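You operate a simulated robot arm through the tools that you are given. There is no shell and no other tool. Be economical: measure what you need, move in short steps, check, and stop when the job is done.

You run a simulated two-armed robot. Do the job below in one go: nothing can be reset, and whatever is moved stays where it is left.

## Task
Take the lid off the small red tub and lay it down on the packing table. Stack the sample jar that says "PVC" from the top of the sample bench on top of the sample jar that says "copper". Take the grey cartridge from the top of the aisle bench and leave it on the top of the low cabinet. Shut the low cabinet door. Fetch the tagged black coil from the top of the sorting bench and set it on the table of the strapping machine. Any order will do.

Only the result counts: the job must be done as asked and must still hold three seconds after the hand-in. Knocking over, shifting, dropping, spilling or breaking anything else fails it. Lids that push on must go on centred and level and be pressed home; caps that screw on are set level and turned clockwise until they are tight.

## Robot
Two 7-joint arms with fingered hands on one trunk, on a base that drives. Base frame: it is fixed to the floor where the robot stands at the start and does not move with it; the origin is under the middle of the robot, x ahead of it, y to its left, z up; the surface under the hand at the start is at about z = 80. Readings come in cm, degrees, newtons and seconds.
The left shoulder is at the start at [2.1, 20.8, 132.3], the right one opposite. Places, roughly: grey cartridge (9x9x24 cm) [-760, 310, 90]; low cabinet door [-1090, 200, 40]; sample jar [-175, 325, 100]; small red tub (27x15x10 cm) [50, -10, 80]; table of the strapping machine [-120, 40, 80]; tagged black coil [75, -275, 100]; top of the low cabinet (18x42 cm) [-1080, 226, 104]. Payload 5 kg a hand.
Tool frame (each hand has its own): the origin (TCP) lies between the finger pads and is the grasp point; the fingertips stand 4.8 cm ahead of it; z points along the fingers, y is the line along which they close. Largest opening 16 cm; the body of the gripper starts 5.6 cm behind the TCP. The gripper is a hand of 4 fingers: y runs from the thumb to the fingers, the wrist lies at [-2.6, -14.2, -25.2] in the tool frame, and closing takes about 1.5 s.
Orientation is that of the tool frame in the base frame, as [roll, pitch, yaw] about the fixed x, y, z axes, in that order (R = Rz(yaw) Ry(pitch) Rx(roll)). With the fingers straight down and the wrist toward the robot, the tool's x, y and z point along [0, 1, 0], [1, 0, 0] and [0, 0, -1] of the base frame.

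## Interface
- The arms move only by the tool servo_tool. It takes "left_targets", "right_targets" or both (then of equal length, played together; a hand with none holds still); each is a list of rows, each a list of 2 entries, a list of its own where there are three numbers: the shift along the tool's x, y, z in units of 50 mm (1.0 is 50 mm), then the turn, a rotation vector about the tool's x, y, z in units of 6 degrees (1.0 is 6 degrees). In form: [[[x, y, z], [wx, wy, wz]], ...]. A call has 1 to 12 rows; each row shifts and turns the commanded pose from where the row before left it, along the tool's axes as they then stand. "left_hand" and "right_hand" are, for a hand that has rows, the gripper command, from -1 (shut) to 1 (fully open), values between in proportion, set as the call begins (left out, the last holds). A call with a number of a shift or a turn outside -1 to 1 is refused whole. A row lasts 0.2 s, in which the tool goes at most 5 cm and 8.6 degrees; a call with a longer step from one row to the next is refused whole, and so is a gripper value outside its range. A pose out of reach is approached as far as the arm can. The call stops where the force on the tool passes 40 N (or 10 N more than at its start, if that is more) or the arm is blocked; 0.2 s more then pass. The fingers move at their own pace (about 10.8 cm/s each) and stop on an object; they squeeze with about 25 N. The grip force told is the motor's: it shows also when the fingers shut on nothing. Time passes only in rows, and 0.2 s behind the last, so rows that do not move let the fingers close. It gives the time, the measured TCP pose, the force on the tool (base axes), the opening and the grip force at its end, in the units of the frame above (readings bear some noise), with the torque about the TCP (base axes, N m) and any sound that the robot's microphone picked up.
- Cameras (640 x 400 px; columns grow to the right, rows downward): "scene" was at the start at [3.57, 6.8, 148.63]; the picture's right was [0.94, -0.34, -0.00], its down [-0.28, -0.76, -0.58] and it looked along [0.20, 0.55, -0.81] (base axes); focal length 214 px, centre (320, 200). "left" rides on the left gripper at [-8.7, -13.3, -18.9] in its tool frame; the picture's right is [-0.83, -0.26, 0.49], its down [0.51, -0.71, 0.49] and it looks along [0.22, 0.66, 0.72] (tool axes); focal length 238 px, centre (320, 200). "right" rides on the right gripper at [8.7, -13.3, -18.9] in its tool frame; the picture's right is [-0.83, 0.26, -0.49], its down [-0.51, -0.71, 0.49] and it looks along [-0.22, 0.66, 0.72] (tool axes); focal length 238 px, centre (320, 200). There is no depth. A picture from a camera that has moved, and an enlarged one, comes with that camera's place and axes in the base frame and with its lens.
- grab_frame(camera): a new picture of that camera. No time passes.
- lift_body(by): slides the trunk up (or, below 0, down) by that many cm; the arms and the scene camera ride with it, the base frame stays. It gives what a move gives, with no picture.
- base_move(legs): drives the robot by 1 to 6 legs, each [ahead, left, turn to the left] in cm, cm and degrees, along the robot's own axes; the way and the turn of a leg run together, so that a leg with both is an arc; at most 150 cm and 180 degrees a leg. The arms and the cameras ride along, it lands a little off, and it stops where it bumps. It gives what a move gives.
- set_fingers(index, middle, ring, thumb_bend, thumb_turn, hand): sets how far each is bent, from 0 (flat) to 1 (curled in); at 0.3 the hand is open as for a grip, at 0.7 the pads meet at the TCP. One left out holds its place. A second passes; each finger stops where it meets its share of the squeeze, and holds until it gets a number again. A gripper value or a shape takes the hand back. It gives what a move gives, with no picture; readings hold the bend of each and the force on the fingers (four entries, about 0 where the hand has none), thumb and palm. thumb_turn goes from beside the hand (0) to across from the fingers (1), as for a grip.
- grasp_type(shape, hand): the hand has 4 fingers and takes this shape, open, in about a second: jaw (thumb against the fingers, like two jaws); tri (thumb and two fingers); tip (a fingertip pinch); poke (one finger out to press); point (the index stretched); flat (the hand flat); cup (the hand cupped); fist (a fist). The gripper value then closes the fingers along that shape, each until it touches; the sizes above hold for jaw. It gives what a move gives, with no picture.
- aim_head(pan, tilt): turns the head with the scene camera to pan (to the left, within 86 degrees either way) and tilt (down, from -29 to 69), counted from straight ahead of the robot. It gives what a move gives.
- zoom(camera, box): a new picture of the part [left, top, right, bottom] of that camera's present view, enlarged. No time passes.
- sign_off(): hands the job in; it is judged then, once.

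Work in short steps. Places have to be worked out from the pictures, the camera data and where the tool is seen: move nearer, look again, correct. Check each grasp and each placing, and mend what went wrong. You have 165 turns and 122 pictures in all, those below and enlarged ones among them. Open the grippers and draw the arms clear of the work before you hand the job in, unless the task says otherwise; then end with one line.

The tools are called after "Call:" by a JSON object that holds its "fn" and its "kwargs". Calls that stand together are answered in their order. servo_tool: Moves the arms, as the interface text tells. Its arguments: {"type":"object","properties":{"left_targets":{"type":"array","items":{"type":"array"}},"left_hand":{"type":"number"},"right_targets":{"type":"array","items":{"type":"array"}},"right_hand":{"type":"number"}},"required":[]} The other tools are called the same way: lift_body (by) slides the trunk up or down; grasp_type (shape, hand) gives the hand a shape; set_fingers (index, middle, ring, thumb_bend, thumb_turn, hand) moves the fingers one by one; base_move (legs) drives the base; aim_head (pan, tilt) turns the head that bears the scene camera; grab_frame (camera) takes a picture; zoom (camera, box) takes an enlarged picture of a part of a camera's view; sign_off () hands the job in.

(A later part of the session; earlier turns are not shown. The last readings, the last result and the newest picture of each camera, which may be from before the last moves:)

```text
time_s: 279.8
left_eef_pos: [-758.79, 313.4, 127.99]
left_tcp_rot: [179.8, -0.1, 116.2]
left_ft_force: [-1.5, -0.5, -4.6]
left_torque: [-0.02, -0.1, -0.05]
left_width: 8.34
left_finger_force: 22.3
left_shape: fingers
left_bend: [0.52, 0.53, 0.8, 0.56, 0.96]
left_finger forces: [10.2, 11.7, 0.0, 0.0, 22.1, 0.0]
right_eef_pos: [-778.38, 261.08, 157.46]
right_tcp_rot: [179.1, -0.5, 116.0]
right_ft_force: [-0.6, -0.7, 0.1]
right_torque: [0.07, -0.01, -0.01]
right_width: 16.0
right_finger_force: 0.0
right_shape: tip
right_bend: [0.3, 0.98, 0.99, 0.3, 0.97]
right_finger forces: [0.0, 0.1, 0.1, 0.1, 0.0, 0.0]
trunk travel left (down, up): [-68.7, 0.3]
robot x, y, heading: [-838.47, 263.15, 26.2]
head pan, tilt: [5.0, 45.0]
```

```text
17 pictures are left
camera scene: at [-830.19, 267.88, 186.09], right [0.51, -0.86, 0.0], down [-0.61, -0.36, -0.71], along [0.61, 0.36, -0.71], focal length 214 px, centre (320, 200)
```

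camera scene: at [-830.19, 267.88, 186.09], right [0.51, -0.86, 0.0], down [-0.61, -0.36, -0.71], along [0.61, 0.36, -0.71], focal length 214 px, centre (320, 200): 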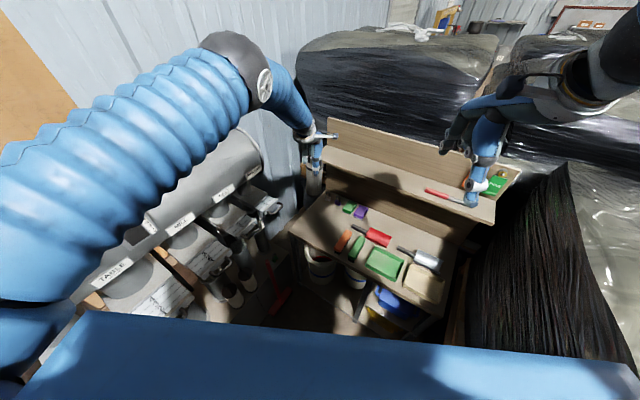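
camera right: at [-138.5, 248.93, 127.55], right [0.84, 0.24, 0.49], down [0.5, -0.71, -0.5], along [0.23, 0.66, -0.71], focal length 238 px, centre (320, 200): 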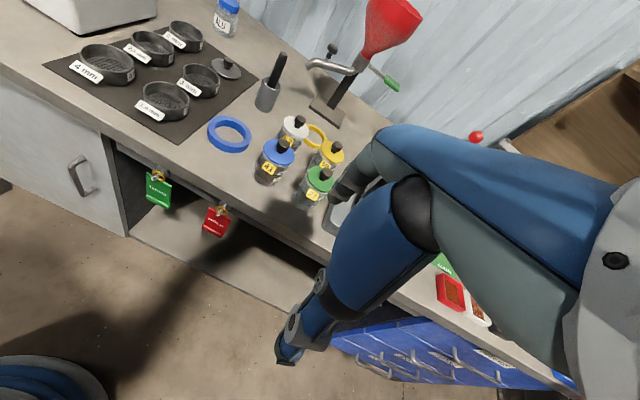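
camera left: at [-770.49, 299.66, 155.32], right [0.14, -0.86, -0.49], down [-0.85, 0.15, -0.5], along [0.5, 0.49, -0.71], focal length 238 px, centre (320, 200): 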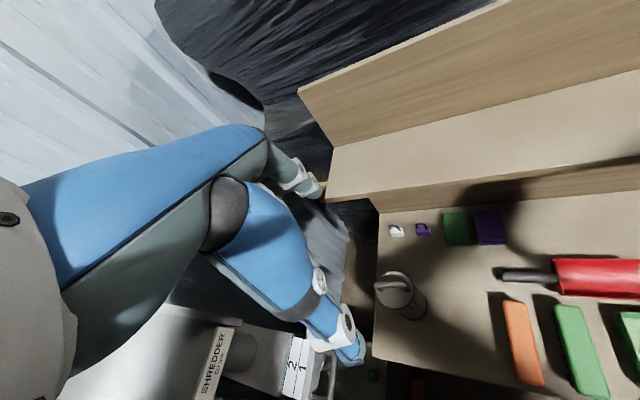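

Cartridge lifted (≈4.4 N). I back out the way I came, then draw the hand in.

Call:
{"fn": "base_move", "kwargs": {"legs": [[-27, 0, -3], [-44, 0, 0]]}}

Call:
{"fn": "servo_tool", "kwargs": {"left_targets": [[[0, -0.9, 0], [0, 0, 0]], [[0, -0.9, 0], [0, 0, 0]], [[0, -0.9, 0], [0, 0, 0]], [[0, -0.9, 0], [0, 0, 0]], [[0, -0.9, 0], [0, 0, 0]], [[0, -0.9, 0], [0, 0, 0]]]}}

Call:
{"fn": "base_move", "kwargs": {"legs": [[-48, -118, 0], [0, 0, 140]]}}

Call:
{"fn": "aim_head", "kwargs": {"pan": -15, "tilt": 25}}

Call:
{"fn": "grab_frame", "kwargs": {"camera": "scene"}}

```text
time_s: 281.6
left_eef_pos: [-775.9, 297.38, 126.65]
left_tcp_rot: [-179.3, -0.3, 111.6]
left_ft_force: [4.6, -4.8, -4.4]
left_torque: [0.46, 0.12, 0.13]
left_width: 8.32
left_finger_force: 21.4
left_shape: fingers
left_bend: [0.52, 0.53, 0.8, 0.56, 0.96]
left_finger forces: [10.5, 11.5, 0.0, 0.1, 21.3, 0.0]
right_eef_pos: [-798.97, 247.27, 156.61]
right_tcp_rot: [-179.8, -0.8, 111.6]
right_ft_force: [3.3, -2.9, -0.8]
right_torque: [0.43, 0.24, 0.12]
right_width: 16.0
right_finger_force: 0.0
right_shape: tip
right_bend: [0.3, 0.98, 0.99, 0.3, 0.97]
right_finger forces: [0.0, 0.1, 0.1, 0.0, 0.0, 0.0]
trunk travel left (down, up): [-68.7, 0.3]
robot x, y, heading: [-861.05, 254.04, 21.4]
head pan, tilt: [5.0, 45.0]
stopped in leg 1: the robot was blocked; the commanded pose is now the measured one
```

```text
time_s: 283.1
left_eef_pos: [-803.81, 288.24, 128.01]
left_tcp_rot: [179.6, 0.1, 112.7]
left_ft_force: [-0.6, 0.4, 0.0]
left_torque: [-0.04, 0.01, 0.01]
left_width: 8.3
left_finger_force: 21.7
left_shape: fingers
left_bend: [0.52, 0.53, 0.8, 0.56, 0.96]
left_finger forces: [10.0, 12.3, 0.0, 0.0, 21.6, 0.0]
right_eef_pos: [-801.59, 247.64, 157.55]
right_tcp_rot: [179.0, -0.4, 112.5]
right_ft_force: [-1.2, -0.6, -0.9]
right_torque: [-0.07, -0.17, -0.02]
right_width: 16.04
right_finger_force: 0.1
right_shape: tip
right_bend: [0.3, 0.98, 0.99, 0.3, 0.97]
right_finger forces: [0.1, 0.1, 0.0, 0.1, 0.0, 0.1]
trunk travel left (down, up): [-68.7, 0.3]
robot x, y, heading: [-861.43, 253.37, 22.2]
head pan, tilt: [5.0, 45.0]
```

```text
time_s: 283.7
left_eef_pos: [-804.07, 288.17, 127.89]
left_tcp_rot: [179.7, 0.1, 112.7]
left_ft_force: [-1.6, -0.2, -2.7]
left_torque: [-0.05, -0.07, 0.02]
left_width: 8.32
left_finger_force: 21.8
left_shape: fingers
left_bend: [0.52, 0.53, 0.8, 0.56, 0.96]
left_finger forces: [9.9, 12.2, 0.0, 0.1, 21.7, 0.0]
right_eef_pos: [-801.85, 247.62, 157.6]
right_tcp_rot: [179.2, -0.2, 112.6]
right_ft_force: [-0.9, 0.7, 0.5]
right_torque: [-0.06, -0.17, -0.08]
right_width: 15.99
right_finger_force: 0.1
right_shape: tip
right_bend: [0.3, 0.98, 0.99, 0.3, 0.97]
right_finger forces: [0.0, 0.0, 0.0, 0.0, 0.0, 0.0]
trunk travel left (down, up): [-68.7, 0.3]
robot x, y, heading: [-861.01, 253.44, 22.4]
head pan, tilt: [5.0, 45.0]
stopped in leg 1: the robot was blocked; the commanded pose is now the measured one
```

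```text
time_s: 284.5
left_eef_pos: [-803.6, 288.03, 127.78]
left_tcp_rot: [179.7, 0.0, 112.7]
left_ft_force: [1.1, -0.2, -4.1]
left_torque: [-0.02, 0.0, 0.03]
left_width: 8.31
left_finger_force: 21.7
left_shape: fingers
left_bend: [0.52, 0.53, 0.8, 0.56, 0.96]
left_finger forces: [10.0, 12.2, 0.0, 0.1, 21.7, 0.0]
right_eef_pos: [-801.32, 247.52, 157.39]
right_tcp_rot: [179.3, -0.3, 112.6]
right_ft_force: [0.2, -0.7, -0.6]
right_torque: [-0.04, 0.01, 0.01]
right_width: 15.99
right_finger_force: 0.0
right_shape: tip
right_bend: [0.3, 0.98, 0.99, 0.3, 0.97]
right_finger forces: [0.0, 0.1, 0.0, 0.1, 0.1, 0.0]
trunk travel left (down, up): [-68.7, 0.3]
robot x, y, heading: [-861.14, 253.34, 22.3]
head pan, tilt: [-15.0, 25.0]
```

```text
16 pictures are left
camera scene: at [-850.86, 254.9, 189.13], right [0.13, -0.99, 0.0], down [-0.42, -0.05, -0.91], along [0.9, 0.12, -0.42], focal length 214 px, centre (320, 200)
```

scene: 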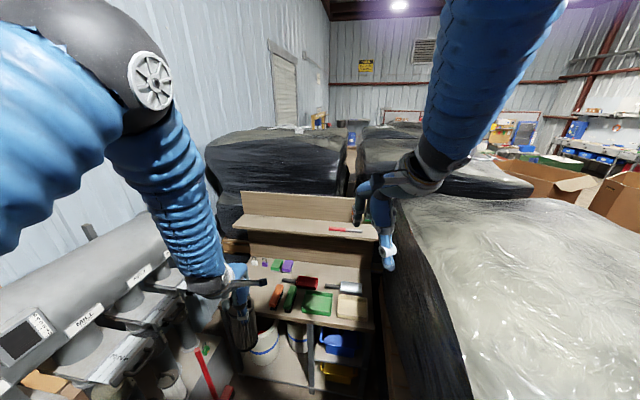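

Blocked again at the same spot, so I probe with small moves to find the free direction: first 4 cm ahead, then 8 cm to the right.

Call:
{"fn": "base_move", "kwargs": {"legs": [[4, 0, 0]]}}

Call:
{"fn": "base_move", "kwargs": {"legs": [[0, -8, 0]]}}

Call:
{"fn": "aim_head", "kwargs": {"pan": 86, "tilt": 35}}

Call:
{"fn": "grab_frame", "kwargs": {"camera": "scene"}}

```text
time_s: 285.4
left_eef_pos: [-801.5, 288.96, 128.22]
left_tcp_rot: [179.5, -0.1, 111.9]
left_ft_force: [-2.4, -0.9, -1.6]
left_torque: [0.11, -0.27, 0.06]
left_width: 8.34
left_finger_force: 22.0
left_shape: fingers
left_bend: [0.52, 0.53, 0.8, 0.56, 0.96]
left_finger forces: [9.9, 12.1, 0.0, 0.1, 21.7, 0.0]
right_eef_pos: [-799.84, 248.3, 157.79]
right_tcp_rot: [178.8, -0.5, 111.8]
right_ft_force: [-2.0, -1.3, 0.5]
right_torque: [0.14, -0.29, -0.04]
right_width: 16.0
right_finger_force: 0.0
right_shape: tip
right_bend: [0.3, 0.98, 0.99, 0.3, 0.97]
right_finger forces: [0.0, 0.0, 0.1, 0.0, 0.0, 0.0]
trunk travel left (down, up): [-68.7, 0.3]
robot x, y, heading: [-858.85, 255.42, 21.8]
head pan, tilt: [-15.0, 25.0]
```

```text
time_s: 286.1
left_eef_pos: [-801.33, 289.17, 127.82]
left_tcp_rot: [180.0, 0.0, 111.9]
left_ft_force: [-1.3, -0.1, -3.0]
left_torque: [0.0, -0.1, 0.03]
left_width: 8.32
left_finger_force: 22.3
left_shape: fingers
left_bend: [0.52, 0.53, 0.8, 0.56, 0.96]
left_finger forces: [10.0, 12.1, 0.0, 0.0, 21.7, 0.0]
right_eef_pos: [-799.48, 248.6, 157.59]
right_tcp_rot: [179.0, -0.4, 111.9]
right_ft_force: [-0.9, -1.0, 0.4]
right_torque: [0.03, -0.11, -0.03]
right_width: 15.99
right_finger_force: 0.2
right_shape: tip
right_bend: [0.3, 0.98, 0.99, 0.3, 0.97]
right_finger forces: [0.0, 0.0, 0.1, 0.1, 0.0, 0.0]
trunk travel left (down, up): [-68.7, 0.3]
robot x, y, heading: [-858.74, 255.39, 21.7]
head pan, tilt: [-15.0, 25.0]
stopped in leg 1: the robot was blocked; the commanded pose is now the measured one
```

```text
time_s: 287.9
left_eef_pos: [-801.04, 289.38, 127.82]
left_tcp_rot: [179.8, 0.1, 111.9]
left_ft_force: [-1.3, 0.0, -2.7]
left_torque: [-0.01, -0.01, 0.02]
left_width: 8.31
left_finger_force: 22.5
left_shape: fingers
left_bend: [0.52, 0.53, 0.8, 0.56, 0.96]
left_finger forces: [10.0, 12.2, 0.0, 0.0, 21.5, 0.0]
right_eef_pos: [-799.09, 248.68, 157.54]
right_tcp_rot: [179.1, -0.3, 111.8]
right_ft_force: [0.0, 0.1, -0.3]
right_torque: [-0.02, -0.03, 0.03]
right_width: 15.99
right_finger_force: 0.1
right_shape: tip
right_bend: [0.3, 0.98, 0.99, 0.3, 0.97]
right_finger forces: [0.1, 0.0, 0.0, 0.0, 0.0, 0.0]
trunk travel left (down, up): [-68.7, 0.3]
robot x, y, heading: [-858.83, 255.56, 21.6]
head pan, tilt: [85.9, 35.0]
```

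```text
15 pictures are left
camera scene: at [-860.36, 264.07, 187.57], right [0.95, 0.3, 0.0], down [0.17, -0.55, -0.82], along [-0.25, 0.78, -0.57], focal length 214 px, centre (320, 200)
```

scene: 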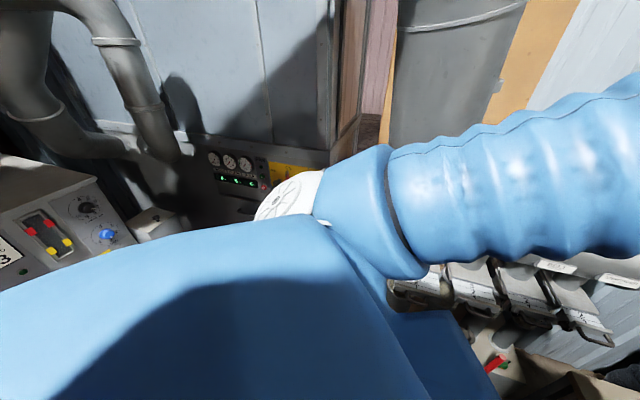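

South is blocked (pallet base on my right). I step 4 cm left to free the contact, then go due west.

Call:
{"fn": "base_move", "kwargs": {"legs": [[1.5, 4, 0], [-37, 14, 0]]}}

```text
time_s: 290.8
left_eef_pos: [-841.24, 292.93, 127.62]
left_tcp_rot: [-180.0, 0.0, 112.1]
left_ft_force: [0.9, 0.8, -3.5]
left_torque: [-0.02, 0.03, -0.02]
left_width: 8.32
left_finger_force: 22.3
left_shape: fingers
left_bend: [0.52, 0.53, 0.8, 0.56, 0.96]
left_finger forces: [10.0, 12.1, 0.0, 0.0, 21.5, 0.0]
right_eef_pos: [-839.11, 252.32, 157.43]
right_tcp_rot: [179.2, -0.2, 111.9]
right_ft_force: [0.4, 0.4, -0.8]
right_torque: [-0.04, 0.08, 0.03]
right_width: 15.99
right_finger_force: 0.0
right_shape: tip
right_bend: [0.3, 0.98, 0.99, 0.3, 0.97]
right_finger forces: [0.1, 0.1, 0.0, 0.0, 0.1, 0.0]
trunk travel left (down, up): [-68.7, 0.3]
robot x, y, heading: [-898.84, 258.96, 21.7]
head pan, tilt: [85.9, 35.0]
```

Free. I shift west a bit more, then strafe south, and turn left to face the low cabinet.

Call:
{"fn": "base_move", "kwargs": {"legs": [[-11, 4.5, 0], [-50, -124, 0], [0, 0, 135]]}}

Call:
{"fn": "aim_head", "kwargs": {"pan": 0, "tilt": 25}}

Call:
{"fn": "grab_frame", "kwargs": {"camera": "scene"}}

```text
time_s: 304.0
left_eef_pos: [-978.56, 142.19, 127.8]
left_tcp_rot: [179.9, 0.1, -111.8]
left_ft_force: [0.1, 0.2, -3.1]
left_torque: [0.02, -0.03, -0.01]
left_width: 8.29
left_finger_force: 20.2
left_shape: fingers
left_bend: [0.52, 0.53, 0.8, 0.56, 0.96]
left_finger forces: [9.4, 11.3, 0.0, 0.0, 19.8, 0.0]
right_eef_pos: [-951.83, 172.84, 157.47]
right_tcp_rot: [179.1, -0.3, -112.0]
right_ft_force: [-0.1, 0.1, 0.2]
right_torque: [0.03, -0.04, -0.04]
right_width: 16.01
right_finger_force: 0.1
right_shape: tip
right_bend: [0.3, 0.98, 0.99, 0.3, 0.97]
right_finger forces: [0.0, 0.0, 0.1, 0.0, 0.0, 0.0]
trunk travel left (down, up): [-68.7, 0.3]
robot x, y, heading: [-913.54, 126.89, 157.9]
head pan, tilt: [85.9, 35.0]
```

```text
time_s: 305.6
left_eef_pos: [-978.47, 142.26, 127.8]
left_tcp_rot: [180.0, 0.0, -111.9]
left_ft_force: [0.7, 0.2, -2.8]
left_torque: [0.01, 0.02, 0.01]
left_width: 8.26
left_finger_force: 20.2
left_shape: fingers
left_bend: [0.52, 0.53, 0.8, 0.56, 0.96]
left_finger forces: [9.4, 11.2, 0.1, 0.0, 19.9, 0.0]
right_eef_pos: [-951.77, 172.71, 157.55]
right_tcp_rot: [179.0, -0.3, -112.0]
right_ft_force: [-0.4, -0.4, -0.3]
right_torque: [0.02, 0.01, 0.01]
right_width: 15.98
right_finger_force: 0.1
right_shape: tip
right_bend: [0.3, 0.98, 0.99, 0.3, 0.97]
right_finger forces: [0.0, 0.0, 0.0, 0.0, 0.1, 0.1]
trunk travel left (down, up): [-68.7, 0.3]
robot x, y, heading: [-913.77, 126.64, 157.9]
head pan, tilt: [0.0, 25.0]
```

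```text
14 pictures are left
camera scene: at [-922.85, 130.52, 189.14], right [0.38, 0.93, 0.0], down [0.39, -0.16, -0.91], along [-0.84, 0.34, -0.42], focal length 214 px, centre (320, 200)
```

scene: 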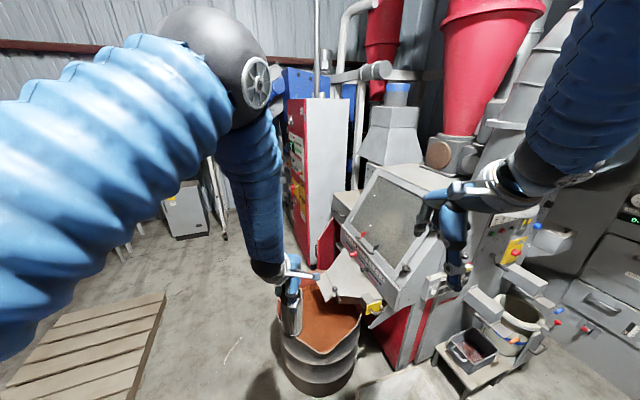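

The low cabinet should be at about pixel (350, 205), between the red/white tall cabinet and the separator. I zoom.

Call:
{"fn": "zoom", "kwargs": {"camera": "scene", "box": [270, 150, 430, 290]}}

```text
2.86 times, centred on (350, 220) of scene
camera zoom: at [-922.85, 130.52, 189.14], right [0.38, 0.93, 0.0], down [0.39, -0.16, -0.91], along [-0.84, 0.34, -0.42], focal length 613 px, centre (234, 143)
```

zoom: 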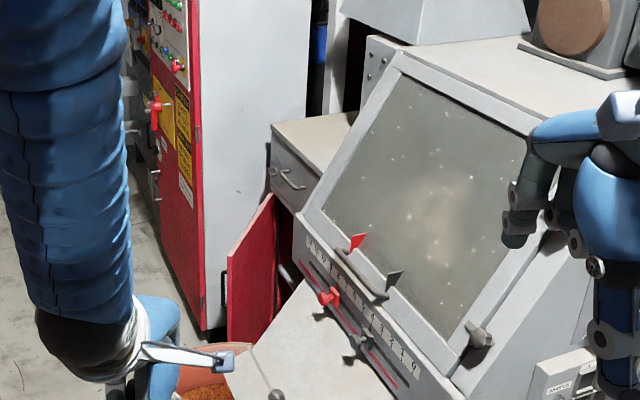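

The low cabinet: top spans about x −1101…−1059, y 216–234 at z 104; its door is hinged at (−1099, 216), ajar ~43° with its free edge near (−1069, 188). I go round the barrel (−987,156) at y≈85 and turn to face +y.

Call:
{"fn": "base_move", "kwargs": {"legs": [[-16, 39, 0], [77, 31, 0], [77, 31, 0], [0, 0, -68], [35, 0, 0]]}}

Call:
{"fn": "aim_head", "kwargs": {"pan": 0, "tilt": 40}}

Call:
{"fn": "grab_frame", "kwargs": {"camera": "scene"}}

```text
time_s: 321.0
left_eef_pos: [-1092.15, 182.48, 127.85]
left_tcp_rot: [180.0, 0.0, -178.4]
left_ft_force: [0.5, 0.0, -3.2]
left_torque: [0.04, 0.01, 0.03]
left_width: 8.25
left_finger_force: 19.5
left_shape: fingers
left_bend: [0.52, 0.53, 0.8, 0.56, 0.96]
left_finger forces: [9.2, 10.9, 0.0, 0.0, 19.5, 0.0]
right_eef_pos: [-1053.53, 170.11, 157.72]
right_tcp_rot: [179.1, -0.3, -178.5]
right_ft_force: [-0.6, -1.4, -0.1]
right_torque: [0.08, 0.0, -0.04]
right_width: 16.01
right_finger_force: 0.0
right_shape: tip
right_bend: [0.3, 0.98, 0.99, 0.3, 0.97]
right_finger forces: [0.0, 0.0, 0.1, 0.0, 0.1, 0.0]
trunk travel left (down, up): [-68.7, 0.3]
robot x, y, heading: [-1080.59, 116.81, 91.6]
head pan, tilt: [0.0, 25.0]
```

```text
time_s: 321.8
left_eef_pos: [-1092.22, 182.6, 127.81]
left_tcp_rot: [179.9, 0.0, -178.3]
left_ft_force: [-0.3, 0.2, -3.4]
left_torque: [-0.09, -0.02, 0.02]
left_width: 8.24
left_finger_force: 19.9
left_shape: fingers
left_bend: [0.52, 0.53, 0.8, 0.56, 0.96]
left_finger forces: [9.3, 10.9, 0.1, 0.1, 19.6, 0.1]
right_eef_pos: [-1053.55, 170.44, 157.35]
right_tcp_rot: [179.1, -0.3, -178.6]
right_ft_force: [0.8, 0.4, -0.1]
right_torque: [-0.07, -0.06, 0.02]
right_width: 16.0
right_finger_force: 0.1
right_shape: tip
right_bend: [0.3, 0.98, 0.99, 0.3, 0.97]
right_finger forces: [0.0, 0.0, 0.1, 0.1, 0.0, 0.0]
trunk travel left (down, up): [-68.7, 0.3]
robot x, y, heading: [-1080.59, 116.79, 91.5]
head pan, tilt: [0.0, 40.0]
```

```text
12 pictures are left
camera scene: at [-1080.67, 126.33, 186.8], right [1.0, 0.02, 0.0], down [0.02, -0.64, -0.77], along [-0.02, 0.77, -0.64], focal length 214 px, centre (320, 200)
```

scene: 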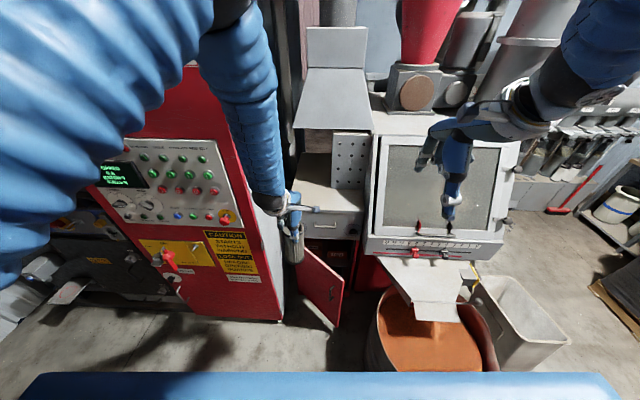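

I zoom on the cabinet top and door.

Call:
{"fn": "zoom", "kwargs": {"camera": "scene", "box": [260, 120, 400, 340]}}

```text
1.82 times, centred on (330, 230) of scene
camera zoom: at [-1080.67, 126.33, 186.8], right [1.0, 0.02, 0.0], down [0.02, -0.64, -0.77], along [-0.02, 0.77, -0.64], focal length 390 px, centre (302, 146)
```

zoom: 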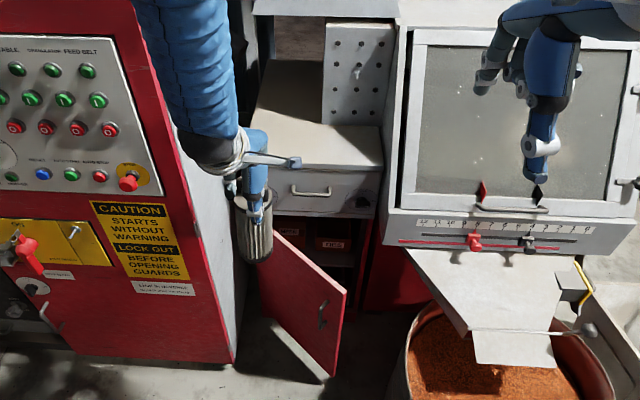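

Top is clear around (−1080, 226). I shift the cartridge right, roll forward 24 cm, then extend over the top.

Call:
{"fn": "servo_tool", "kwargs": {"left_targets": [[[-0.75, 0, -0.2], [0, 0, 0]], [[-0.75, 0, -0.2], [0, 0, 0]], [[-0.75, 0, 0], [0, 0, 0]]]}}

Call:
{"fn": "base_move", "kwargs": {"legs": [[24, 0, -1.5]]}}

```text
time_s: 322.6
left_eef_pos: [-1081.14, 182.82, 129.65]
left_tcp_rot: [179.9, -0.2, -178.4]
left_ft_force: [-2.1, 1.0, -1.8]
left_torque: [-0.05, 0.0, 0.02]
left_width: 8.23
left_finger_force: 20.2
left_shape: fingers
left_bend: [0.52, 0.53, 0.8, 0.56, 0.96]
left_finger forces: [9.2, 11.5, 0.0, 0.0, 19.6, 0.1]
right_eef_pos: [-1053.55, 170.42, 157.39]
right_tcp_rot: [179.1, -0.5, -178.5]
right_ft_force: [0.3, 1.1, -0.8]
right_torque: [-0.01, 0.05, 0.04]
right_width: 15.99
right_finger_force: 0.0
right_shape: tip
right_bend: [0.3, 0.98, 0.99, 0.3, 0.97]
right_finger forces: [0.0, 0.1, 0.0, 0.2, 0.0, 0.0]
trunk travel left (down, up): [-68.7, 0.3]
robot x, y, heading: [-1080.43, 116.76, 91.4]
head pan, tilt: [0.0, 40.0]
```

```text
time_s: 324.3
left_eef_pos: [-1079.28, 206.11, 129.78]
left_tcp_rot: [179.9, 0.1, 179.8]
left_ft_force: [-0.7, -0.5, -3.1]
left_torque: [0.03, -0.03, 0.04]
left_width: 8.2
left_finger_force: 20.1
left_shape: fingers
left_bend: [0.52, 0.53, 0.8, 0.56, 0.96]
left_finger forces: [9.1, 11.2, 0.0, 0.1, 19.6, 0.0]
right_eef_pos: [-1052.22, 192.91, 157.57]
right_tcp_rot: [179.1, -0.3, 179.7]
right_ft_force: [-0.3, -0.8, -0.4]
right_torque: [0.07, -0.02, -0.02]
right_width: 16.0
right_finger_force: 0.0
right_shape: tip
right_bend: [0.3, 0.98, 0.99, 0.3, 0.97]
right_finger forces: [0.0, 0.0, 0.0, 0.1, 0.0, 0.1]
trunk travel left (down, up): [-68.7, 0.3]
robot x, y, heading: [-1080.86, 140.11, 89.6]
head pan, tilt: [0.0, 40.0]
```

I extend 20 cm over the top and check.

Call:
{"fn": "servo_tool", "kwargs": {"left_targets": [[[0.1, 0.9, 0], [0, 0, 0]], [[0.1, 0.9, 0], [0, 0, 0]], [[0.1, 0.9, 0], [0, 0, 0]], [[0, 0.9, 0], [0, 0, 0]], [[0, 0.4, 0], [0, 0, 0]], [[0, 0, 0], [0, 0, 0]]]}}

Call:
{"fn": "zoom", "kwargs": {"camera": "scene", "box": [240, 100, 420, 330]}}

```text
time_s: 325.7
left_eef_pos: [-1080.71, 226.42, 129.94]
left_tcp_rot: [180.0, -0.1, 180.0]
left_ft_force: [0.4, -0.1, -2.6]
left_torque: [0.05, -0.01, -0.03]
left_width: 8.24
left_finger_force: 20.6
left_shape: fingers
left_bend: [0.52, 0.53, 0.8, 0.56, 0.96]
left_finger forces: [9.3, 11.3, 0.0, 0.0, 19.9, 0.0]
right_eef_pos: [-1052.17, 192.97, 157.48]
right_tcp_rot: [179.1, -0.4, 179.7]
right_ft_force: [-0.1, -0.9, 0.2]
right_torque: [0.05, 0.02, 0.03]
right_width: 15.98
right_finger_force: 0.0
right_shape: tip
right_bend: [0.3, 0.98, 0.99, 0.3, 0.97]
right_finger forces: [0.0, 0.0, 0.0, 0.1, 0.0, 0.0]
trunk travel left (down, up): [-68.7, 0.3]
robot x, y, heading: [-1080.54, 140.23, 89.7]
head pan, tilt: [0.0, 40.0]
```

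```text
1.74 times, centred on (330, 215) of scene
camera zoom: at [-1080.49, 149.69, 186.81], right [1.0, -0.01, 0.0], down [0.0, -0.64, -0.77], along [0.0, 0.77, -0.64], focal length 373 px, centre (303, 174)
```

zoom: 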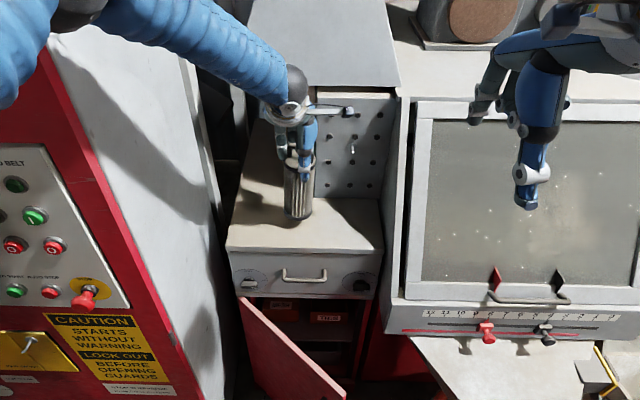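

Over the top, well clear of the edges. I lower to contact.

Call:
{"fn": "servo_tool", "kwargs": {"left_targets": [[[0, 0, 0.3], [0, 0, 0]], [[0, 0, 0.2], [0, 0, 0]], [[0, 0, 0.1], [0, 0, 0]], [[0, 0, 0.06], [0, 0, 0]], [[0, 0, 0.06], [0, 0, 0]]]}}

```text
time_s: 326.9
left_eef_pos: [-1080.69, 226.31, 126.14]
left_tcp_rot: [-180.0, -0.2, 179.8]
left_ft_force: [-0.5, 0.3, -3.6]
left_torque: [-0.01, -0.02, -0.02]
left_width: 8.23
left_finger_force: 20.1
left_shape: fingers
left_bend: [0.52, 0.53, 0.8, 0.56, 0.96]
left_finger forces: [9.4, 11.3, 0.0, 0.1, 19.9, 0.0]
right_eef_pos: [-1052.18, 193.14, 157.55]
right_tcp_rot: [179.2, -0.3, 179.7]
right_ft_force: [0.6, 0.6, 0.0]
right_torque: [-0.02, -0.04, -0.01]
right_width: 16.01
right_finger_force: 0.1
right_shape: tip
right_bend: [0.3, 0.98, 0.99, 0.3, 0.97]
right_finger forces: [0.1, 0.0, 0.1, 0.1, 0.0, 0.1]
trunk travel left (down, up): [-68.7, 0.3]
robot x, y, heading: [-1080.79, 140.47, 89.8]
head pan, tilt: [0.0, 40.0]
```

Call:
{"fn": "servo_tool", "kwargs": {"left_targets": [[[0, 0, 0.05], [0, 0, 0]], [[0, 0, 0.05], [0, 0, 0]], [[0, 0, 0.05], [0, 0, 0]], [[0, 0, 0.05], [0, 0, 0]]]}}

```text
time_s: 327.9
left_eef_pos: [-1080.91, 226.26, 125.58]
left_tcp_rot: [179.7, -0.1, 179.9]
left_ft_force: [-2.4, 0.6, 10.4]
left_torque: [-0.04, 0.01, 0.02]
left_width: 8.2
left_finger_force: 22.2
left_shape: fingers
left_bend: [0.52, 0.53, 0.8, 0.56, 0.96]
left_finger forces: [9.6, 12.4, 0.0, 0.1, 20.7, 0.1]
right_eef_pos: [-1052.24, 192.87, 157.54]
right_tcp_rot: [179.1, -0.4, 179.7]
right_ft_force: [-0.3, -0.2, -0.1]
right_torque: [-0.01, -0.01, 0.0]
right_width: 16.0
right_finger_force: 0.1
right_shape: tip
right_bend: [0.3, 0.98, 0.99, 0.3, 0.97]
right_finger forces: [0.0, 0.0, 0.1, 0.0, 0.0, 0.0]
trunk travel left (down, up): [-68.7, 0.3]
robot x, y, heading: [-1080.51, 140.11, 89.6]
head pan, tilt: [0.0, 40.0]
```

The cartridge stands on the top (10 N contact). I ease a little, open all fingers together, and rise.

Call:
{"fn": "servo_tool", "kwargs": {"left_targets": [[[0, 0, -0.05], [0, 0, 0]]]}}

Call:
{"fn": "set_fingers", "kwargs": {"hand": "left", "index": 0.3, "middle": 0.3, "ring": 0.3, "thumb_bend": 0.3}}

Call:
{"fn": "servo_tool", "kwargs": {"left_targets": [[[0, 0, -0.4], [0, 0, 0]], [[0, 0, -0.6], [0, 0, 0]], [[0, 0, -0.8], [0, 0, 0]], [[0, 0, -0.6], [0, 0, 0]]]}}

Call:
{"fn": "zoom", "kwargs": {"camera": "scene", "box": [240, 100, 420, 330]}}

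```text
time_s: 328.3
left_eef_pos: [-1080.83, 226.21, 125.48]
left_tcp_rot: [179.9, 0.0, 179.7]
left_ft_force: [-1.7, 0.9, 7.8]
left_torque: [0.17, 0.05, 0.05]
left_width: 8.21
left_finger_force: 21.5
left_shape: fingers
left_bend: [0.52, 0.53, 0.8, 0.56, 0.96]
left_finger forces: [10.0, 12.7, 0.1, 0.0, 20.5, 0.0]
right_eef_pos: [-1052.31, 193.01, 157.45]
right_tcp_rot: [179.1, -0.2, 179.7]
right_ft_force: [-0.8, -0.3, 0.5]
right_torque: [0.0, 0.03, 0.01]
right_width: 15.99
right_finger_force: 0.1
right_shape: tip
right_bend: [0.3, 0.98, 0.99, 0.3, 0.97]
right_finger forces: [0.0, 0.1, 0.0, 0.1, 0.0, 0.0]
trunk travel left (down, up): [-68.7, 0.3]
robot x, y, heading: [-1081.01, 140.02, 89.8]
head pan, tilt: [0.0, 40.0]
```

```text
time_s: 329.3
left_eef_pos: [-1080.81, 226.17, 125.47]
left_tcp_rot: [179.8, 0.0, 179.9]
left_ft_force: [-1.7, -1.1, 12.0]
left_torque: [0.37, 0.61, 0.12]
left_width: 17.0
left_finger_force: 6.6
left_shape: fingers
left_bend: [0.3, 0.3, 0.83, 0.3, 0.97]
left_finger forces: [0.0, 0.0, 14.3, 0.1, 0.1, 0.0]
right_eef_pos: [-1052.19, 192.93, 157.51]
right_tcp_rot: [179.1, -0.3, 179.7]
right_ft_force: [0.4, -0.6, -0.6]
right_torque: [-0.01, -0.03, -0.02]
right_width: 15.98
right_finger_force: 0.0
right_shape: tip
right_bend: [0.3, 0.98, 0.99, 0.3, 0.97]
right_finger forces: [0.1, 0.0, 0.0, 0.0, 0.1, 0.0]
trunk travel left (down, up): [-68.7, 0.3]
robot x, y, heading: [-1080.57, 140.38, 89.6]
head pan, tilt: [0.0, 40.0]
```

```text
time_s: 330.3
left_eef_pos: [-1080.96, 226.08, 137.27]
left_tcp_rot: [-179.9, 0.1, 179.9]
left_ft_force: [-1.2, -1.3, -1.9]
left_torque: [0.13, -0.04, 0.03]
left_width: 16.99
left_finger_force: 0.1
left_shape: fingers
left_bend: [0.3, 0.3, 0.3, 0.3, 0.97]
left_finger forces: [0.0, 0.0, 0.1, 0.0, 0.1, 0.0]
right_eef_pos: [-1052.34, 192.91, 157.58]
right_tcp_rot: [179.1, -0.3, 179.8]
right_ft_force: [0.2, 0.0, -0.6]
right_torque: [0.02, -0.01, -0.02]
right_width: 15.98
right_finger_force: 0.1
right_shape: tip
right_bend: [0.3, 0.98, 0.99, 0.3, 0.97]
right_finger forces: [0.0, 0.0, 0.0, 0.0, 0.0, 0.1]
trunk travel left (down, up): [-68.7, 0.3]
robot x, y, heading: [-1081.0, 140.11, 89.9]
head pan, tilt: [0.0, 40.0]
```

```text
1.74 times, centred on (330, 215) of scene
camera zoom: at [-1080.62, 149.69, 186.81], right [1.0, -0.01, 0.0], down [0.0, -0.64, -0.77], along [0.0, 0.77, -0.64], focal length 373 px, centre (303, 174)
```

zoom: 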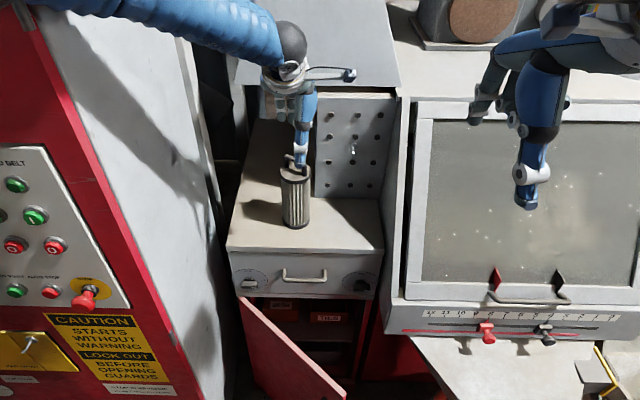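

The cartridge stands upright on the cabinet. Now I raise the left hand, back off 55 cm, draw it in and close it for pushing the door.

Call:
{"fn": "servo_tool", "kwargs": {"left_targets": [[[0, 0, -0.7], [0, 0, 0]], [[0, 0, -0.5], [0, 0, 0]]]}}

Call:
{"fn": "base_move", "kwargs": {"legs": [[-55, 0, 0]]}}

Call:
{"fn": "grasp_type", "kwargs": {"hand": "left", "shape": "jaw"}}

Call:
{"fn": "servo_tool", "kwargs": {"left_targets": [[[-0.3, -0.9, 0], [0, 0, 0]], [[-0.3, -0.9, 0], [0, 0, 0]], [[-0.3, -0.9, 0], [0, 0, 0]], [[-0.3, -0.9, 0], [0, 0, 0]], [[-0.3, -0.9, 0], [0, 0, 0]], [[-0.3, -0.9, 0], [0, 0, 0]], [[0, 0, 0], [0, 0, 0]], [[0, 0, 0], [0, 0, 0]]], "left_hand": -1}}

Call:
{"fn": "lift_body", "kwargs": {"by": -67}}

```text
time_s: 330.9
left_eef_pos: [-1080.88, 226.05, 143.63]
left_tcp_rot: [179.9, 0.0, 179.9]
left_ft_force: [-0.3, -0.5, -0.2]
left_torque: [0.09, -0.01, -0.02]
left_width: 17.0
left_finger_force: 0.1
left_shape: fingers
left_bend: [0.3, 0.3, 0.3, 0.3, 0.97]
left_finger forces: [0.1, 0.0, 0.0, 0.1, 0.0, 0.0]
right_eef_pos: [-1052.33, 192.84, 157.56]
right_tcp_rot: [179.1, -0.3, 179.7]
right_ft_force: [0.5, 0.1, -0.6]
right_torque: [0.07, -0.06, -0.01]
right_width: 16.0
right_finger_force: 0.1
right_shape: tip
right_bend: [0.3, 0.98, 0.99, 0.3, 0.97]
right_finger forces: [0.0, 0.0, 0.0, 0.0, 0.1, 0.0]
trunk travel left (down, up): [-68.7, 0.3]
robot x, y, heading: [-1080.84, 140.32, 89.7]
head pan, tilt: [0.0, 40.0]
```

```text
time_s: 334.1
left_eef_pos: [-1082.24, 170.89, 143.33]
left_tcp_rot: [179.9, 0.0, -179.2]
left_ft_force: [0.1, -0.5, 0.1]
left_torque: [0.0, -0.02, -0.02]
left_width: 16.99
left_finger_force: 0.1
left_shape: fingers
left_bend: [0.3, 0.3, 0.3, 0.3, 0.97]
left_finger forces: [0.0, 0.0, 0.2, 0.0, 0.0, 0.0]
right_eef_pos: [-1052.89, 138.3, 157.45]
right_tcp_rot: [179.2, -0.3, -179.3]
right_ft_force: [0.0, -0.1, -0.3]
right_torque: [-0.05, -0.01, 0.01]
right_width: 15.98
right_finger_force: 0.1
right_shape: tip
right_bend: [0.3, 0.98, 0.99, 0.3, 0.97]
right_finger forces: [0.0, 0.1, 0.0, 0.1, 0.0, 0.0]
trunk travel left (down, up): [-68.7, 0.3]
robot x, y, heading: [-1080.28, 85.07, 90.6]
head pan, tilt: [0.0, 40.0]
```

```text
time_s: 335.0
left_eef_pos: [-1082.17, 170.83, 143.57]
left_tcp_rot: [179.9, 0.1, -179.3]
left_ft_force: [0.2, 0.6, -0.1]
left_torque: [0.0, -0.03, 0.05]
left_width: 15.96
left_finger_force: 0.1
left_shape: jaw
left_bend: [0.3, 0.3, 0.3, 0.3, 0.97]
left_finger forces: [0.1, 0.1, 0.1, 0.0, 0.0, 0.0]
right_eef_pos: [-1053.01, 138.02, 157.52]
right_tcp_rot: [179.2, -0.4, -179.3]
right_ft_force: [0.0, 0.0, 0.9]
right_torque: [0.03, 0.0, 0.01]
right_width: 15.95
right_finger_force: 0.1
right_shape: tip
right_bend: [0.3, 0.98, 0.99, 0.3, 0.97]
right_finger forces: [0.1, 0.0, 0.0, 0.0, 0.1, 0.0]
trunk travel left (down, up): [-68.7, 0.3]
robot x, y, heading: [-1080.76, 85.06, 90.7]
head pan, tilt: [0.0, 40.0]
```

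```text
time_s: 336.8
left_eef_pos: [-1072.96, 143.83, 143.48]
left_tcp_rot: [-179.9, 0.1, -179.1]
left_ft_force: [-0.6, 0.4, -0.1]
left_torque: [0.03, -0.01, 0.01]
left_width: 0.01
left_finger_force: 25.4
left_shape: jaw
left_bend: [0.7, 0.7, 0.7, 0.61, 1.0]
left_finger forces: [0.0, 0.0, 0.1, 0.0, 0.0, 0.0]
right_eef_pos: [-1053.08, 138.19, 157.4]
right_tcp_rot: [179.1, -0.3, -179.2]
right_ft_force: [-0.4, -0.1, -0.1]
right_torque: [0.01, 0.03, 0.02]
right_width: 16.01
right_finger_force: 0.0
right_shape: tip
right_bend: [0.3, 0.98, 0.99, 0.3, 0.97]
right_finger forces: [0.0, 0.0, 0.0, 0.0, 0.0, 0.0]
trunk travel left (down, up): [-68.7, 0.3]
robot x, y, heading: [-1080.88, 84.93, 90.7]
head pan, tilt: [0.0, 40.0]
```

```text
refused: -67 is not a number from -40 to 40
```

Trunk moves are limited to 40; I lower in two steps.

Call:
{"fn": "lift_body", "kwargs": {"by": -40}}

Call:
{"fn": "lift_body", "kwargs": {"by": -26}}

Call:
{"fn": "servo_tool", "kwargs": {"left_targets": [[[0, 0, 0.6], [0, 0, 0]], [[0, 0, 0.6], [0, 0, 0]], [[0, 0, 0.6], [0, 0, 0]]]}}

Call:
{"fn": "base_move", "kwargs": {"legs": [[27, 0, 0]]}}

Call:
{"fn": "grab_frame", "kwargs": {"camera": "scene"}}

```text
time_s: 340.6
left_eef_pos: [-1072.86, 143.8, 103.5]
left_tcp_rot: [179.9, 0.0, -179.1]
left_ft_force: [1.8, 0.0, 0.4]
left_torque: [-0.01, -0.01, -0.01]
left_width: 0.01
left_finger_force: 24.9
left_shape: jaw
left_bend: [0.7, 0.7, 0.7, 0.61, 1.0]
left_finger forces: [0.0, 0.0, 0.0, 0.0, 0.1, 0.0]
right_eef_pos: [-1052.96, 138.13, 117.55]
right_tcp_rot: [179.2, -0.3, -179.3]
right_ft_force: [0.5, 0.8, 0.6]
right_torque: [-0.01, 0.0, 0.02]
right_width: 15.99
right_finger_force: 0.1
right_shape: tip
right_bend: [0.3, 0.98, 0.99, 0.3, 0.97]
right_finger forces: [0.1, 0.0, 0.1, 0.0, 0.0, 0.0]
trunk travel left (down, up): [-28.7, 40.3]
robot x, y, heading: [-1080.29, 84.65, 90.5]
head pan, tilt: [0.0, 40.0]
```

```text
time_s: 343.3
left_eef_pos: [-1072.84, 143.89, 77.55]
left_tcp_rot: [179.9, -0.1, -179.3]
left_ft_force: [-0.1, 0.8, -0.1]
left_torque: [0.02, 0.0, -0.03]
left_width: 0.0
left_finger_force: 24.8
left_shape: jaw
left_bend: [0.7, 0.7, 0.7, 0.61, 1.0]
left_finger forces: [0.1, 0.0, 0.0, 0.0, 0.0, 0.0]
right_eef_pos: [-1052.97, 138.18, 91.53]
right_tcp_rot: [179.1, -0.2, -179.3]
right_ft_force: [0.8, -0.4, 0.2]
right_torque: [0.01, 0.01, 0.0]
right_width: 16.01
right_finger_force: 0.0
right_shape: tip
right_bend: [0.3, 0.98, 0.99, 0.3, 0.97]
right_finger forces: [0.0, 0.1, 0.0, 0.0, 0.0, 0.0]
trunk travel left (down, up): [-2.7, 66.3]
robot x, y, heading: [-1080.87, 84.83, 90.5]
head pan, tilt: [0.0, 40.0]
```

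```text
time_s: 344.1
left_eef_pos: [-1072.82, 143.89, 68.48]
left_tcp_rot: [179.9, -0.1, -179.1]
left_ft_force: [-0.1, 0.7, 1.0]
left_torque: [-0.12, 0.01, 0.02]
left_width: 0.0
left_finger_force: 25.4
left_shape: jaw
left_bend: [0.7, 0.7, 0.7, 0.61, 1.0]
left_finger forces: [0.0, 0.0, 0.0, 0.0, 0.0, 0.0]
right_eef_pos: [-1053.03, 138.2, 91.48]
right_tcp_rot: [179.1, -0.3, -179.4]
right_ft_force: [0.0, 0.1, 0.4]
right_torque: [0.0, 0.02, 0.0]
right_width: 16.0
right_finger_force: 0.3
right_shape: tip
right_bend: [0.3, 0.98, 0.99, 0.3, 0.97]
right_finger forces: [0.0, 0.1, 0.0, 0.0, 0.0, 0.1]
trunk travel left (down, up): [-2.7, 66.3]
robot x, y, heading: [-1080.93, 84.94, 90.7]
head pan, tilt: [0.0, 40.0]
```

```text
time_s: 346.0
left_eef_pos: [-1073.08, 171.04, 68.36]
left_tcp_rot: [180.0, 0.0, -179.2]
left_ft_force: [0.3, 0.5, -0.2]
left_torque: [-0.05, -0.01, -0.02]
left_width: 0.0
left_finger_force: 25.5
left_shape: jaw
left_bend: [0.7, 0.7, 0.7, 0.61, 1.0]
left_finger forces: [0.0, 0.0, 0.1, 0.0, 0.0, 0.1]
right_eef_pos: [-1053.18, 165.41, 91.44]
right_tcp_rot: [179.2, -0.2, -179.4]
right_ft_force: [-0.2, 1.5, -0.6]
right_torque: [-0.05, 0.01, 0.02]
right_width: 15.99
right_finger_force: 0.2
right_shape: tip
right_bend: [0.3, 0.98, 0.99, 0.3, 0.97]
right_finger forces: [0.0, 0.0, 0.0, 0.0, 0.1, 0.0]
trunk travel left (down, up): [-2.7, 66.3]
robot x, y, heading: [-1080.68, 112.29, 90.7]
head pan, tilt: [0.0, 40.0]
```

```text
8 pictures are left
camera scene: at [-1080.91, 121.61, 120.8], right [1.0, 0.01, 0.0], down [0.01, -0.64, -0.77], along [-0.01, 0.77, -0.64], focal length 214 px, centre (320, 200)
```

scene: 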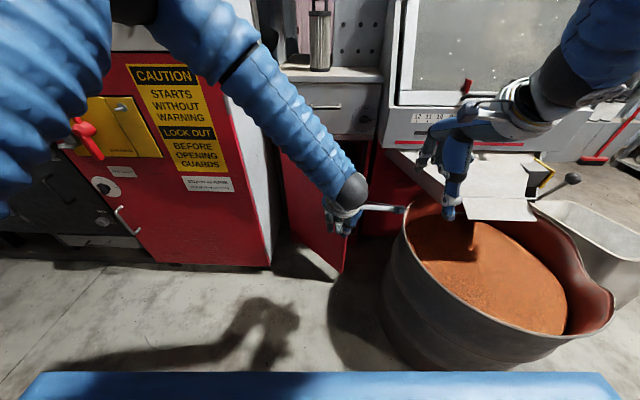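

Left fist is before the door near its free edge. I first lift the right hand clear of the barrel, then push the door with the left.

Call:
{"fn": "servo_tool", "kwargs": {"right_targets": [[[0, 0, -0.9], [0, 0, 0]], [[0, 0, -0.9], [0, 0, 0]], [[0, 0, -0.9], [0, 0, 0]]]}}

Call:
{"fn": "servo_tool", "kwargs": {"left_targets": [[[0, 0.5, 0], [0, 0, 0]], [[0, 0.5, 0], [0, 0, 0]], [[0, 0.5, 0], [0, 0, 0]], [[0, 0.5, 0], [0, 0, 0]], [[0, 0.5, 0], [0, 0, 0]], [[0, 0.5, 0], [0, 0, 0]], [[0, 0.5, 0], [0, 0, 0]], [[0, 0.5, 0], [0, 0, 0]], [[0, 0.5, 0], [0, 0, 0]], [[0, 0.5, 0], [0, 0, 0]]]}}

Call:
{"fn": "grab_frame", "kwargs": {"camera": "scene"}}

```text
time_s: 346.8
left_eef_pos: [-1073.15, 171.05, 68.45]
left_tcp_rot: [179.9, 0.0, -179.2]
left_ft_force: [-0.2, 0.0, -0.2]
left_torque: [0.03, -0.02, -0.02]
left_width: 0.01
left_finger_force: 25.2
left_shape: jaw
left_bend: [0.7, 0.7, 0.7, 0.61, 1.0]
left_finger forces: [0.0, 0.0, 0.1, 0.0, 0.0, 0.1]
right_eef_pos: [-1049.39, 170.18, 101.39]
right_tcp_rot: [179.3, -0.4, -179.3]
right_ft_force: [0.3, -0.2, -1.1]
right_torque: [0.05, -0.02, 0.01]
right_width: 16.01
right_finger_force: 0.0
right_shape: tip
right_bend: [0.3, 0.98, 0.99, 0.3, 0.97]
right_finger forces: [0.0, 0.0, 0.1, 0.0, 0.0, 0.0]
right hand out of reach, approached as far as the arm can: row 1, 2, 3
trunk travel left (down, up): [-2.7, 66.3]
robot x, y, heading: [-1080.94, 112.17, 90.4]
head pan, tilt: [0.0, 40.0]
```

```text
time_s: 349.0
left_eef_pos: [-1073.54, 195.96, 68.28]
left_tcp_rot: [-180.0, 0.0, -179.1]
left_ft_force: [0.3, 0.7, -1.2]
left_torque: [0.04, 0.01, 0.06]
left_width: 0.0
left_finger_force: 24.9
left_shape: jaw
left_bend: [0.7, 0.7, 0.7, 0.61, 1.0]
left_finger forces: [0.0, 0.1, 0.0, 0.0, 0.1, 0.0]
right_eef_pos: [-1049.44, 170.35, 101.36]
right_tcp_rot: [179.3, -0.5, -179.4]
right_ft_force: [0.8, 0.8, -0.4]
right_torque: [-0.02, 0.02, -0.01]
right_width: 16.01
right_finger_force: 0.2
right_shape: tip
right_bend: [0.3, 0.98, 0.99, 0.3, 0.97]
right_finger forces: [0.0, 0.1, 0.1, 0.0, 0.0, 0.0]
trunk travel left (down, up): [-2.7, 66.3]
robot x, y, heading: [-1080.92, 112.27, 90.6]
head pan, tilt: [0.0, 40.0]
```

```text
7 pictures are left
camera scene: at [-1080.92, 121.59, 120.8], right [1.0, 0.01, 0.0], down [0.01, -0.64, -0.77], along [-0.01, 0.77, -0.64], focal length 214 px, centre (320, 200)
```

scene: 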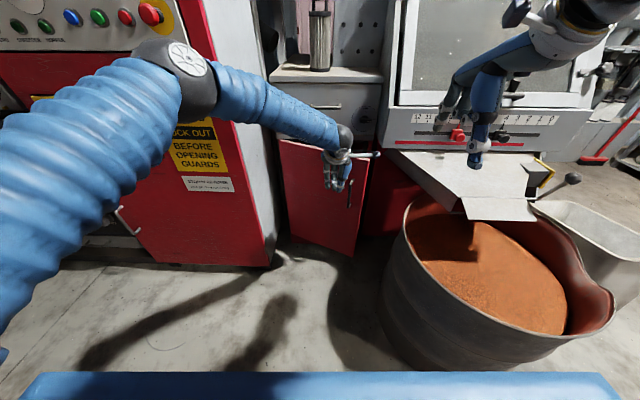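

The door swings easily. I continue pushing.

Call:
{"fn": "servo_tool", "kwargs": {"left_targets": [[[0, 0.5, 0], [0, 0, 0]], [[0, 0.5, 0], [0, 0, 0]], [[0, 0.4, 0], [0, 0, 0]], [[0, 0.3, 0], [0, 0, 0]], [[0, 0.3, 0], [0, 0, 0]], [[0, 0.3, 0], [0, 0, 0]], [[0, 0.3, 0], [0, 0, 0]], [[0, 0.3, 0], [0, 0, 0]]]}}

Call:
{"fn": "zoom", "kwargs": {"camera": "scene", "box": [260, 50, 400, 270]}}

```text
time_s: 350.8
left_eef_pos: [-1074.09, 206.98, 68.51]
left_tcp_rot: [180.0, 0.0, -179.2]
left_ft_force: [0.7, 0.2, 0.4]
left_torque: [0.03, -0.01, 0.07]
left_width: 0.0
left_finger_force: 25.3
left_shape: jaw
left_bend: [0.7, 0.7, 0.7, 0.61, 1.0]
left_finger forces: [0.0, 0.0, 0.0, 0.1, 0.1, 0.0]
left hand out of reach, approached as far as the arm can: row 6, 7, 8
right_eef_pos: [-1049.43, 170.37, 101.41]
right_tcp_rot: [179.2, -0.5, -179.3]
right_ft_force: [-0.9, -1.1, 0.5]
right_torque: [0.0, 0.01, -0.01]
right_width: 16.03
right_finger_force: 0.1
right_shape: tip
right_bend: [0.3, 0.98, 0.99, 0.3, 0.97]
right_finger forces: [0.0, 0.0, 0.0, 0.1, 0.1, 0.0]
trunk travel left (down, up): [-2.7, 66.3]
robot x, y, heading: [-1081.03, 111.97, 90.7]
head pan, tilt: [0.0, 40.0]
```

```text
1.82 times, centred on (330, 160) of scene
camera zoom: at [-1080.93, 121.54, 120.81], right [1.0, 0.01, 0.0], down [0.01, -0.64, -0.77], along [-0.01, 0.77, -0.64], focal length 390 px, centre (302, 273)
```

zoom: 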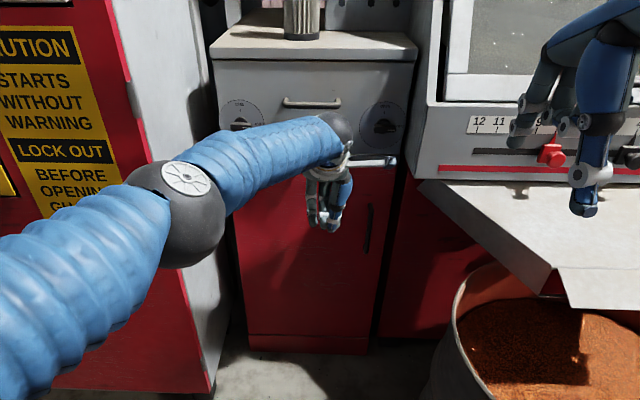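

Almost shut. I close the right hand (to keep it clear of the separator) and nudge the base forward 5 cm with the left fist on the door.

Call:
{"fn": "servo_tool", "kwargs": {"right_targets": [[[0, 0, -0.1], [0, 0, 0]], [[0, 0, 0], [0, 0, 0]], [[0, 0, 0], [0, 0, 0]], [[0, 0, 0], [0, 0, 0]], [[0, 0, 0], [0, 0, 0]]], "right_hand": -1}}

Call:
{"fn": "base_move", "kwargs": {"legs": [[5, 0, 0]]}}

```text
time_s: 352.0
left_eef_pos: [-1074.05, 206.99, 68.63]
left_tcp_rot: [-180.0, -0.1, -179.3]
left_ft_force: [-1.0, -0.4, -0.8]
left_torque: [0.03, -0.02, 0.0]
left_width: 0.0
left_finger_force: 24.8
left_shape: jaw
left_bend: [0.7, 0.7, 0.7, 0.61, 1.0]
left_finger forces: [0.0, 0.0, 0.0, 0.0, 0.0, 0.1]
right_eef_pos: [-1049.28, 170.34, 101.82]
right_tcp_rot: [179.1, -0.5, -179.2]
right_ft_force: [0.2, 0.0, -0.8]
right_torque: [-0.03, 0.0, 0.01]
right_width: 0.01
right_finger_force: 25.6
right_shape: tip
right_bend: [0.7, 1.0, 1.0, 0.62, 1.0]
right_finger forces: [0.1, 0.0, 0.0, 0.1, 0.0, 0.0]
trunk travel left (down, up): [-2.7, 66.3]
robot x, y, heading: [-1080.7, 111.8, 90.5]
head pan, tilt: [0.0, 40.0]
```

```text
time_s: 353.0
left_eef_pos: [-1073.85, 209.71, 68.34]
left_tcp_rot: [-179.1, -0.1, -179.1]
left_ft_force: [-1.7, -5.6, 0.9]
left_torque: [0.49, -0.16, 0.21]
left_width: 0.0
left_finger_force: 25.1
left_shape: jaw
left_bend: [0.7, 0.7, 0.7, 0.61, 1.0]
left_finger forces: [0.0, 5.3, 0.0, 0.0, 0.0, 0.1]
right_eef_pos: [-1049.37, 173.8, 101.9]
right_tcp_rot: [179.3, -0.6, -179.3]
right_ft_force: [0.0, -0.1, -0.5]
right_torque: [0.01, 0.02, 0.03]
right_width: 0.0
right_finger_force: 25.8
right_shape: tip
right_bend: [0.7, 1.0, 1.0, 0.62, 1.0]
right_finger forces: [0.0, 0.0, 0.0, 0.0, 0.0, 0.1]
trunk travel left (down, up): [-2.7, 66.3]
robot x, y, heading: [-1080.77, 115.53, 90.4]
head pan, tilt: [0.0, 40.0]
stopped in leg 1: the force on the tool passed its limit at 162 N (the readings are from after the stop); the commanded pose is now the measured one
```

The push ended firmly against a stop — I check whether the door is flush.

Call:
{"fn": "zoom", "kwargs": {"camera": "scene", "box": [280, 60, 400, 260]}}

```text
2.00 times, centred on (340, 160) of scene
camera zoom: at [-1080.93, 124.83, 120.81], right [1.0, 0.01, 0.0], down [0.01, -0.64, -0.77], along [-0.01, 0.77, -0.64], focal length 429 px, centre (280, 280)
```

zoom: 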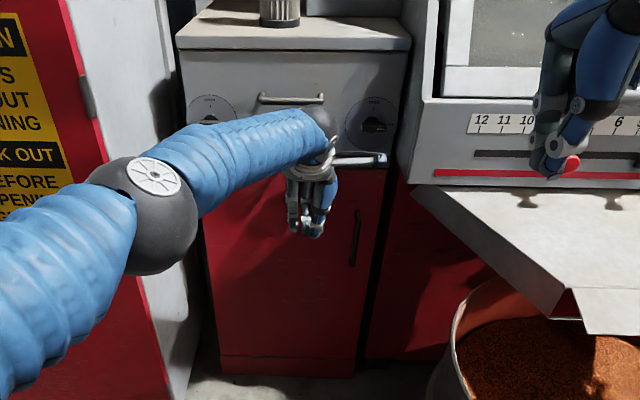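

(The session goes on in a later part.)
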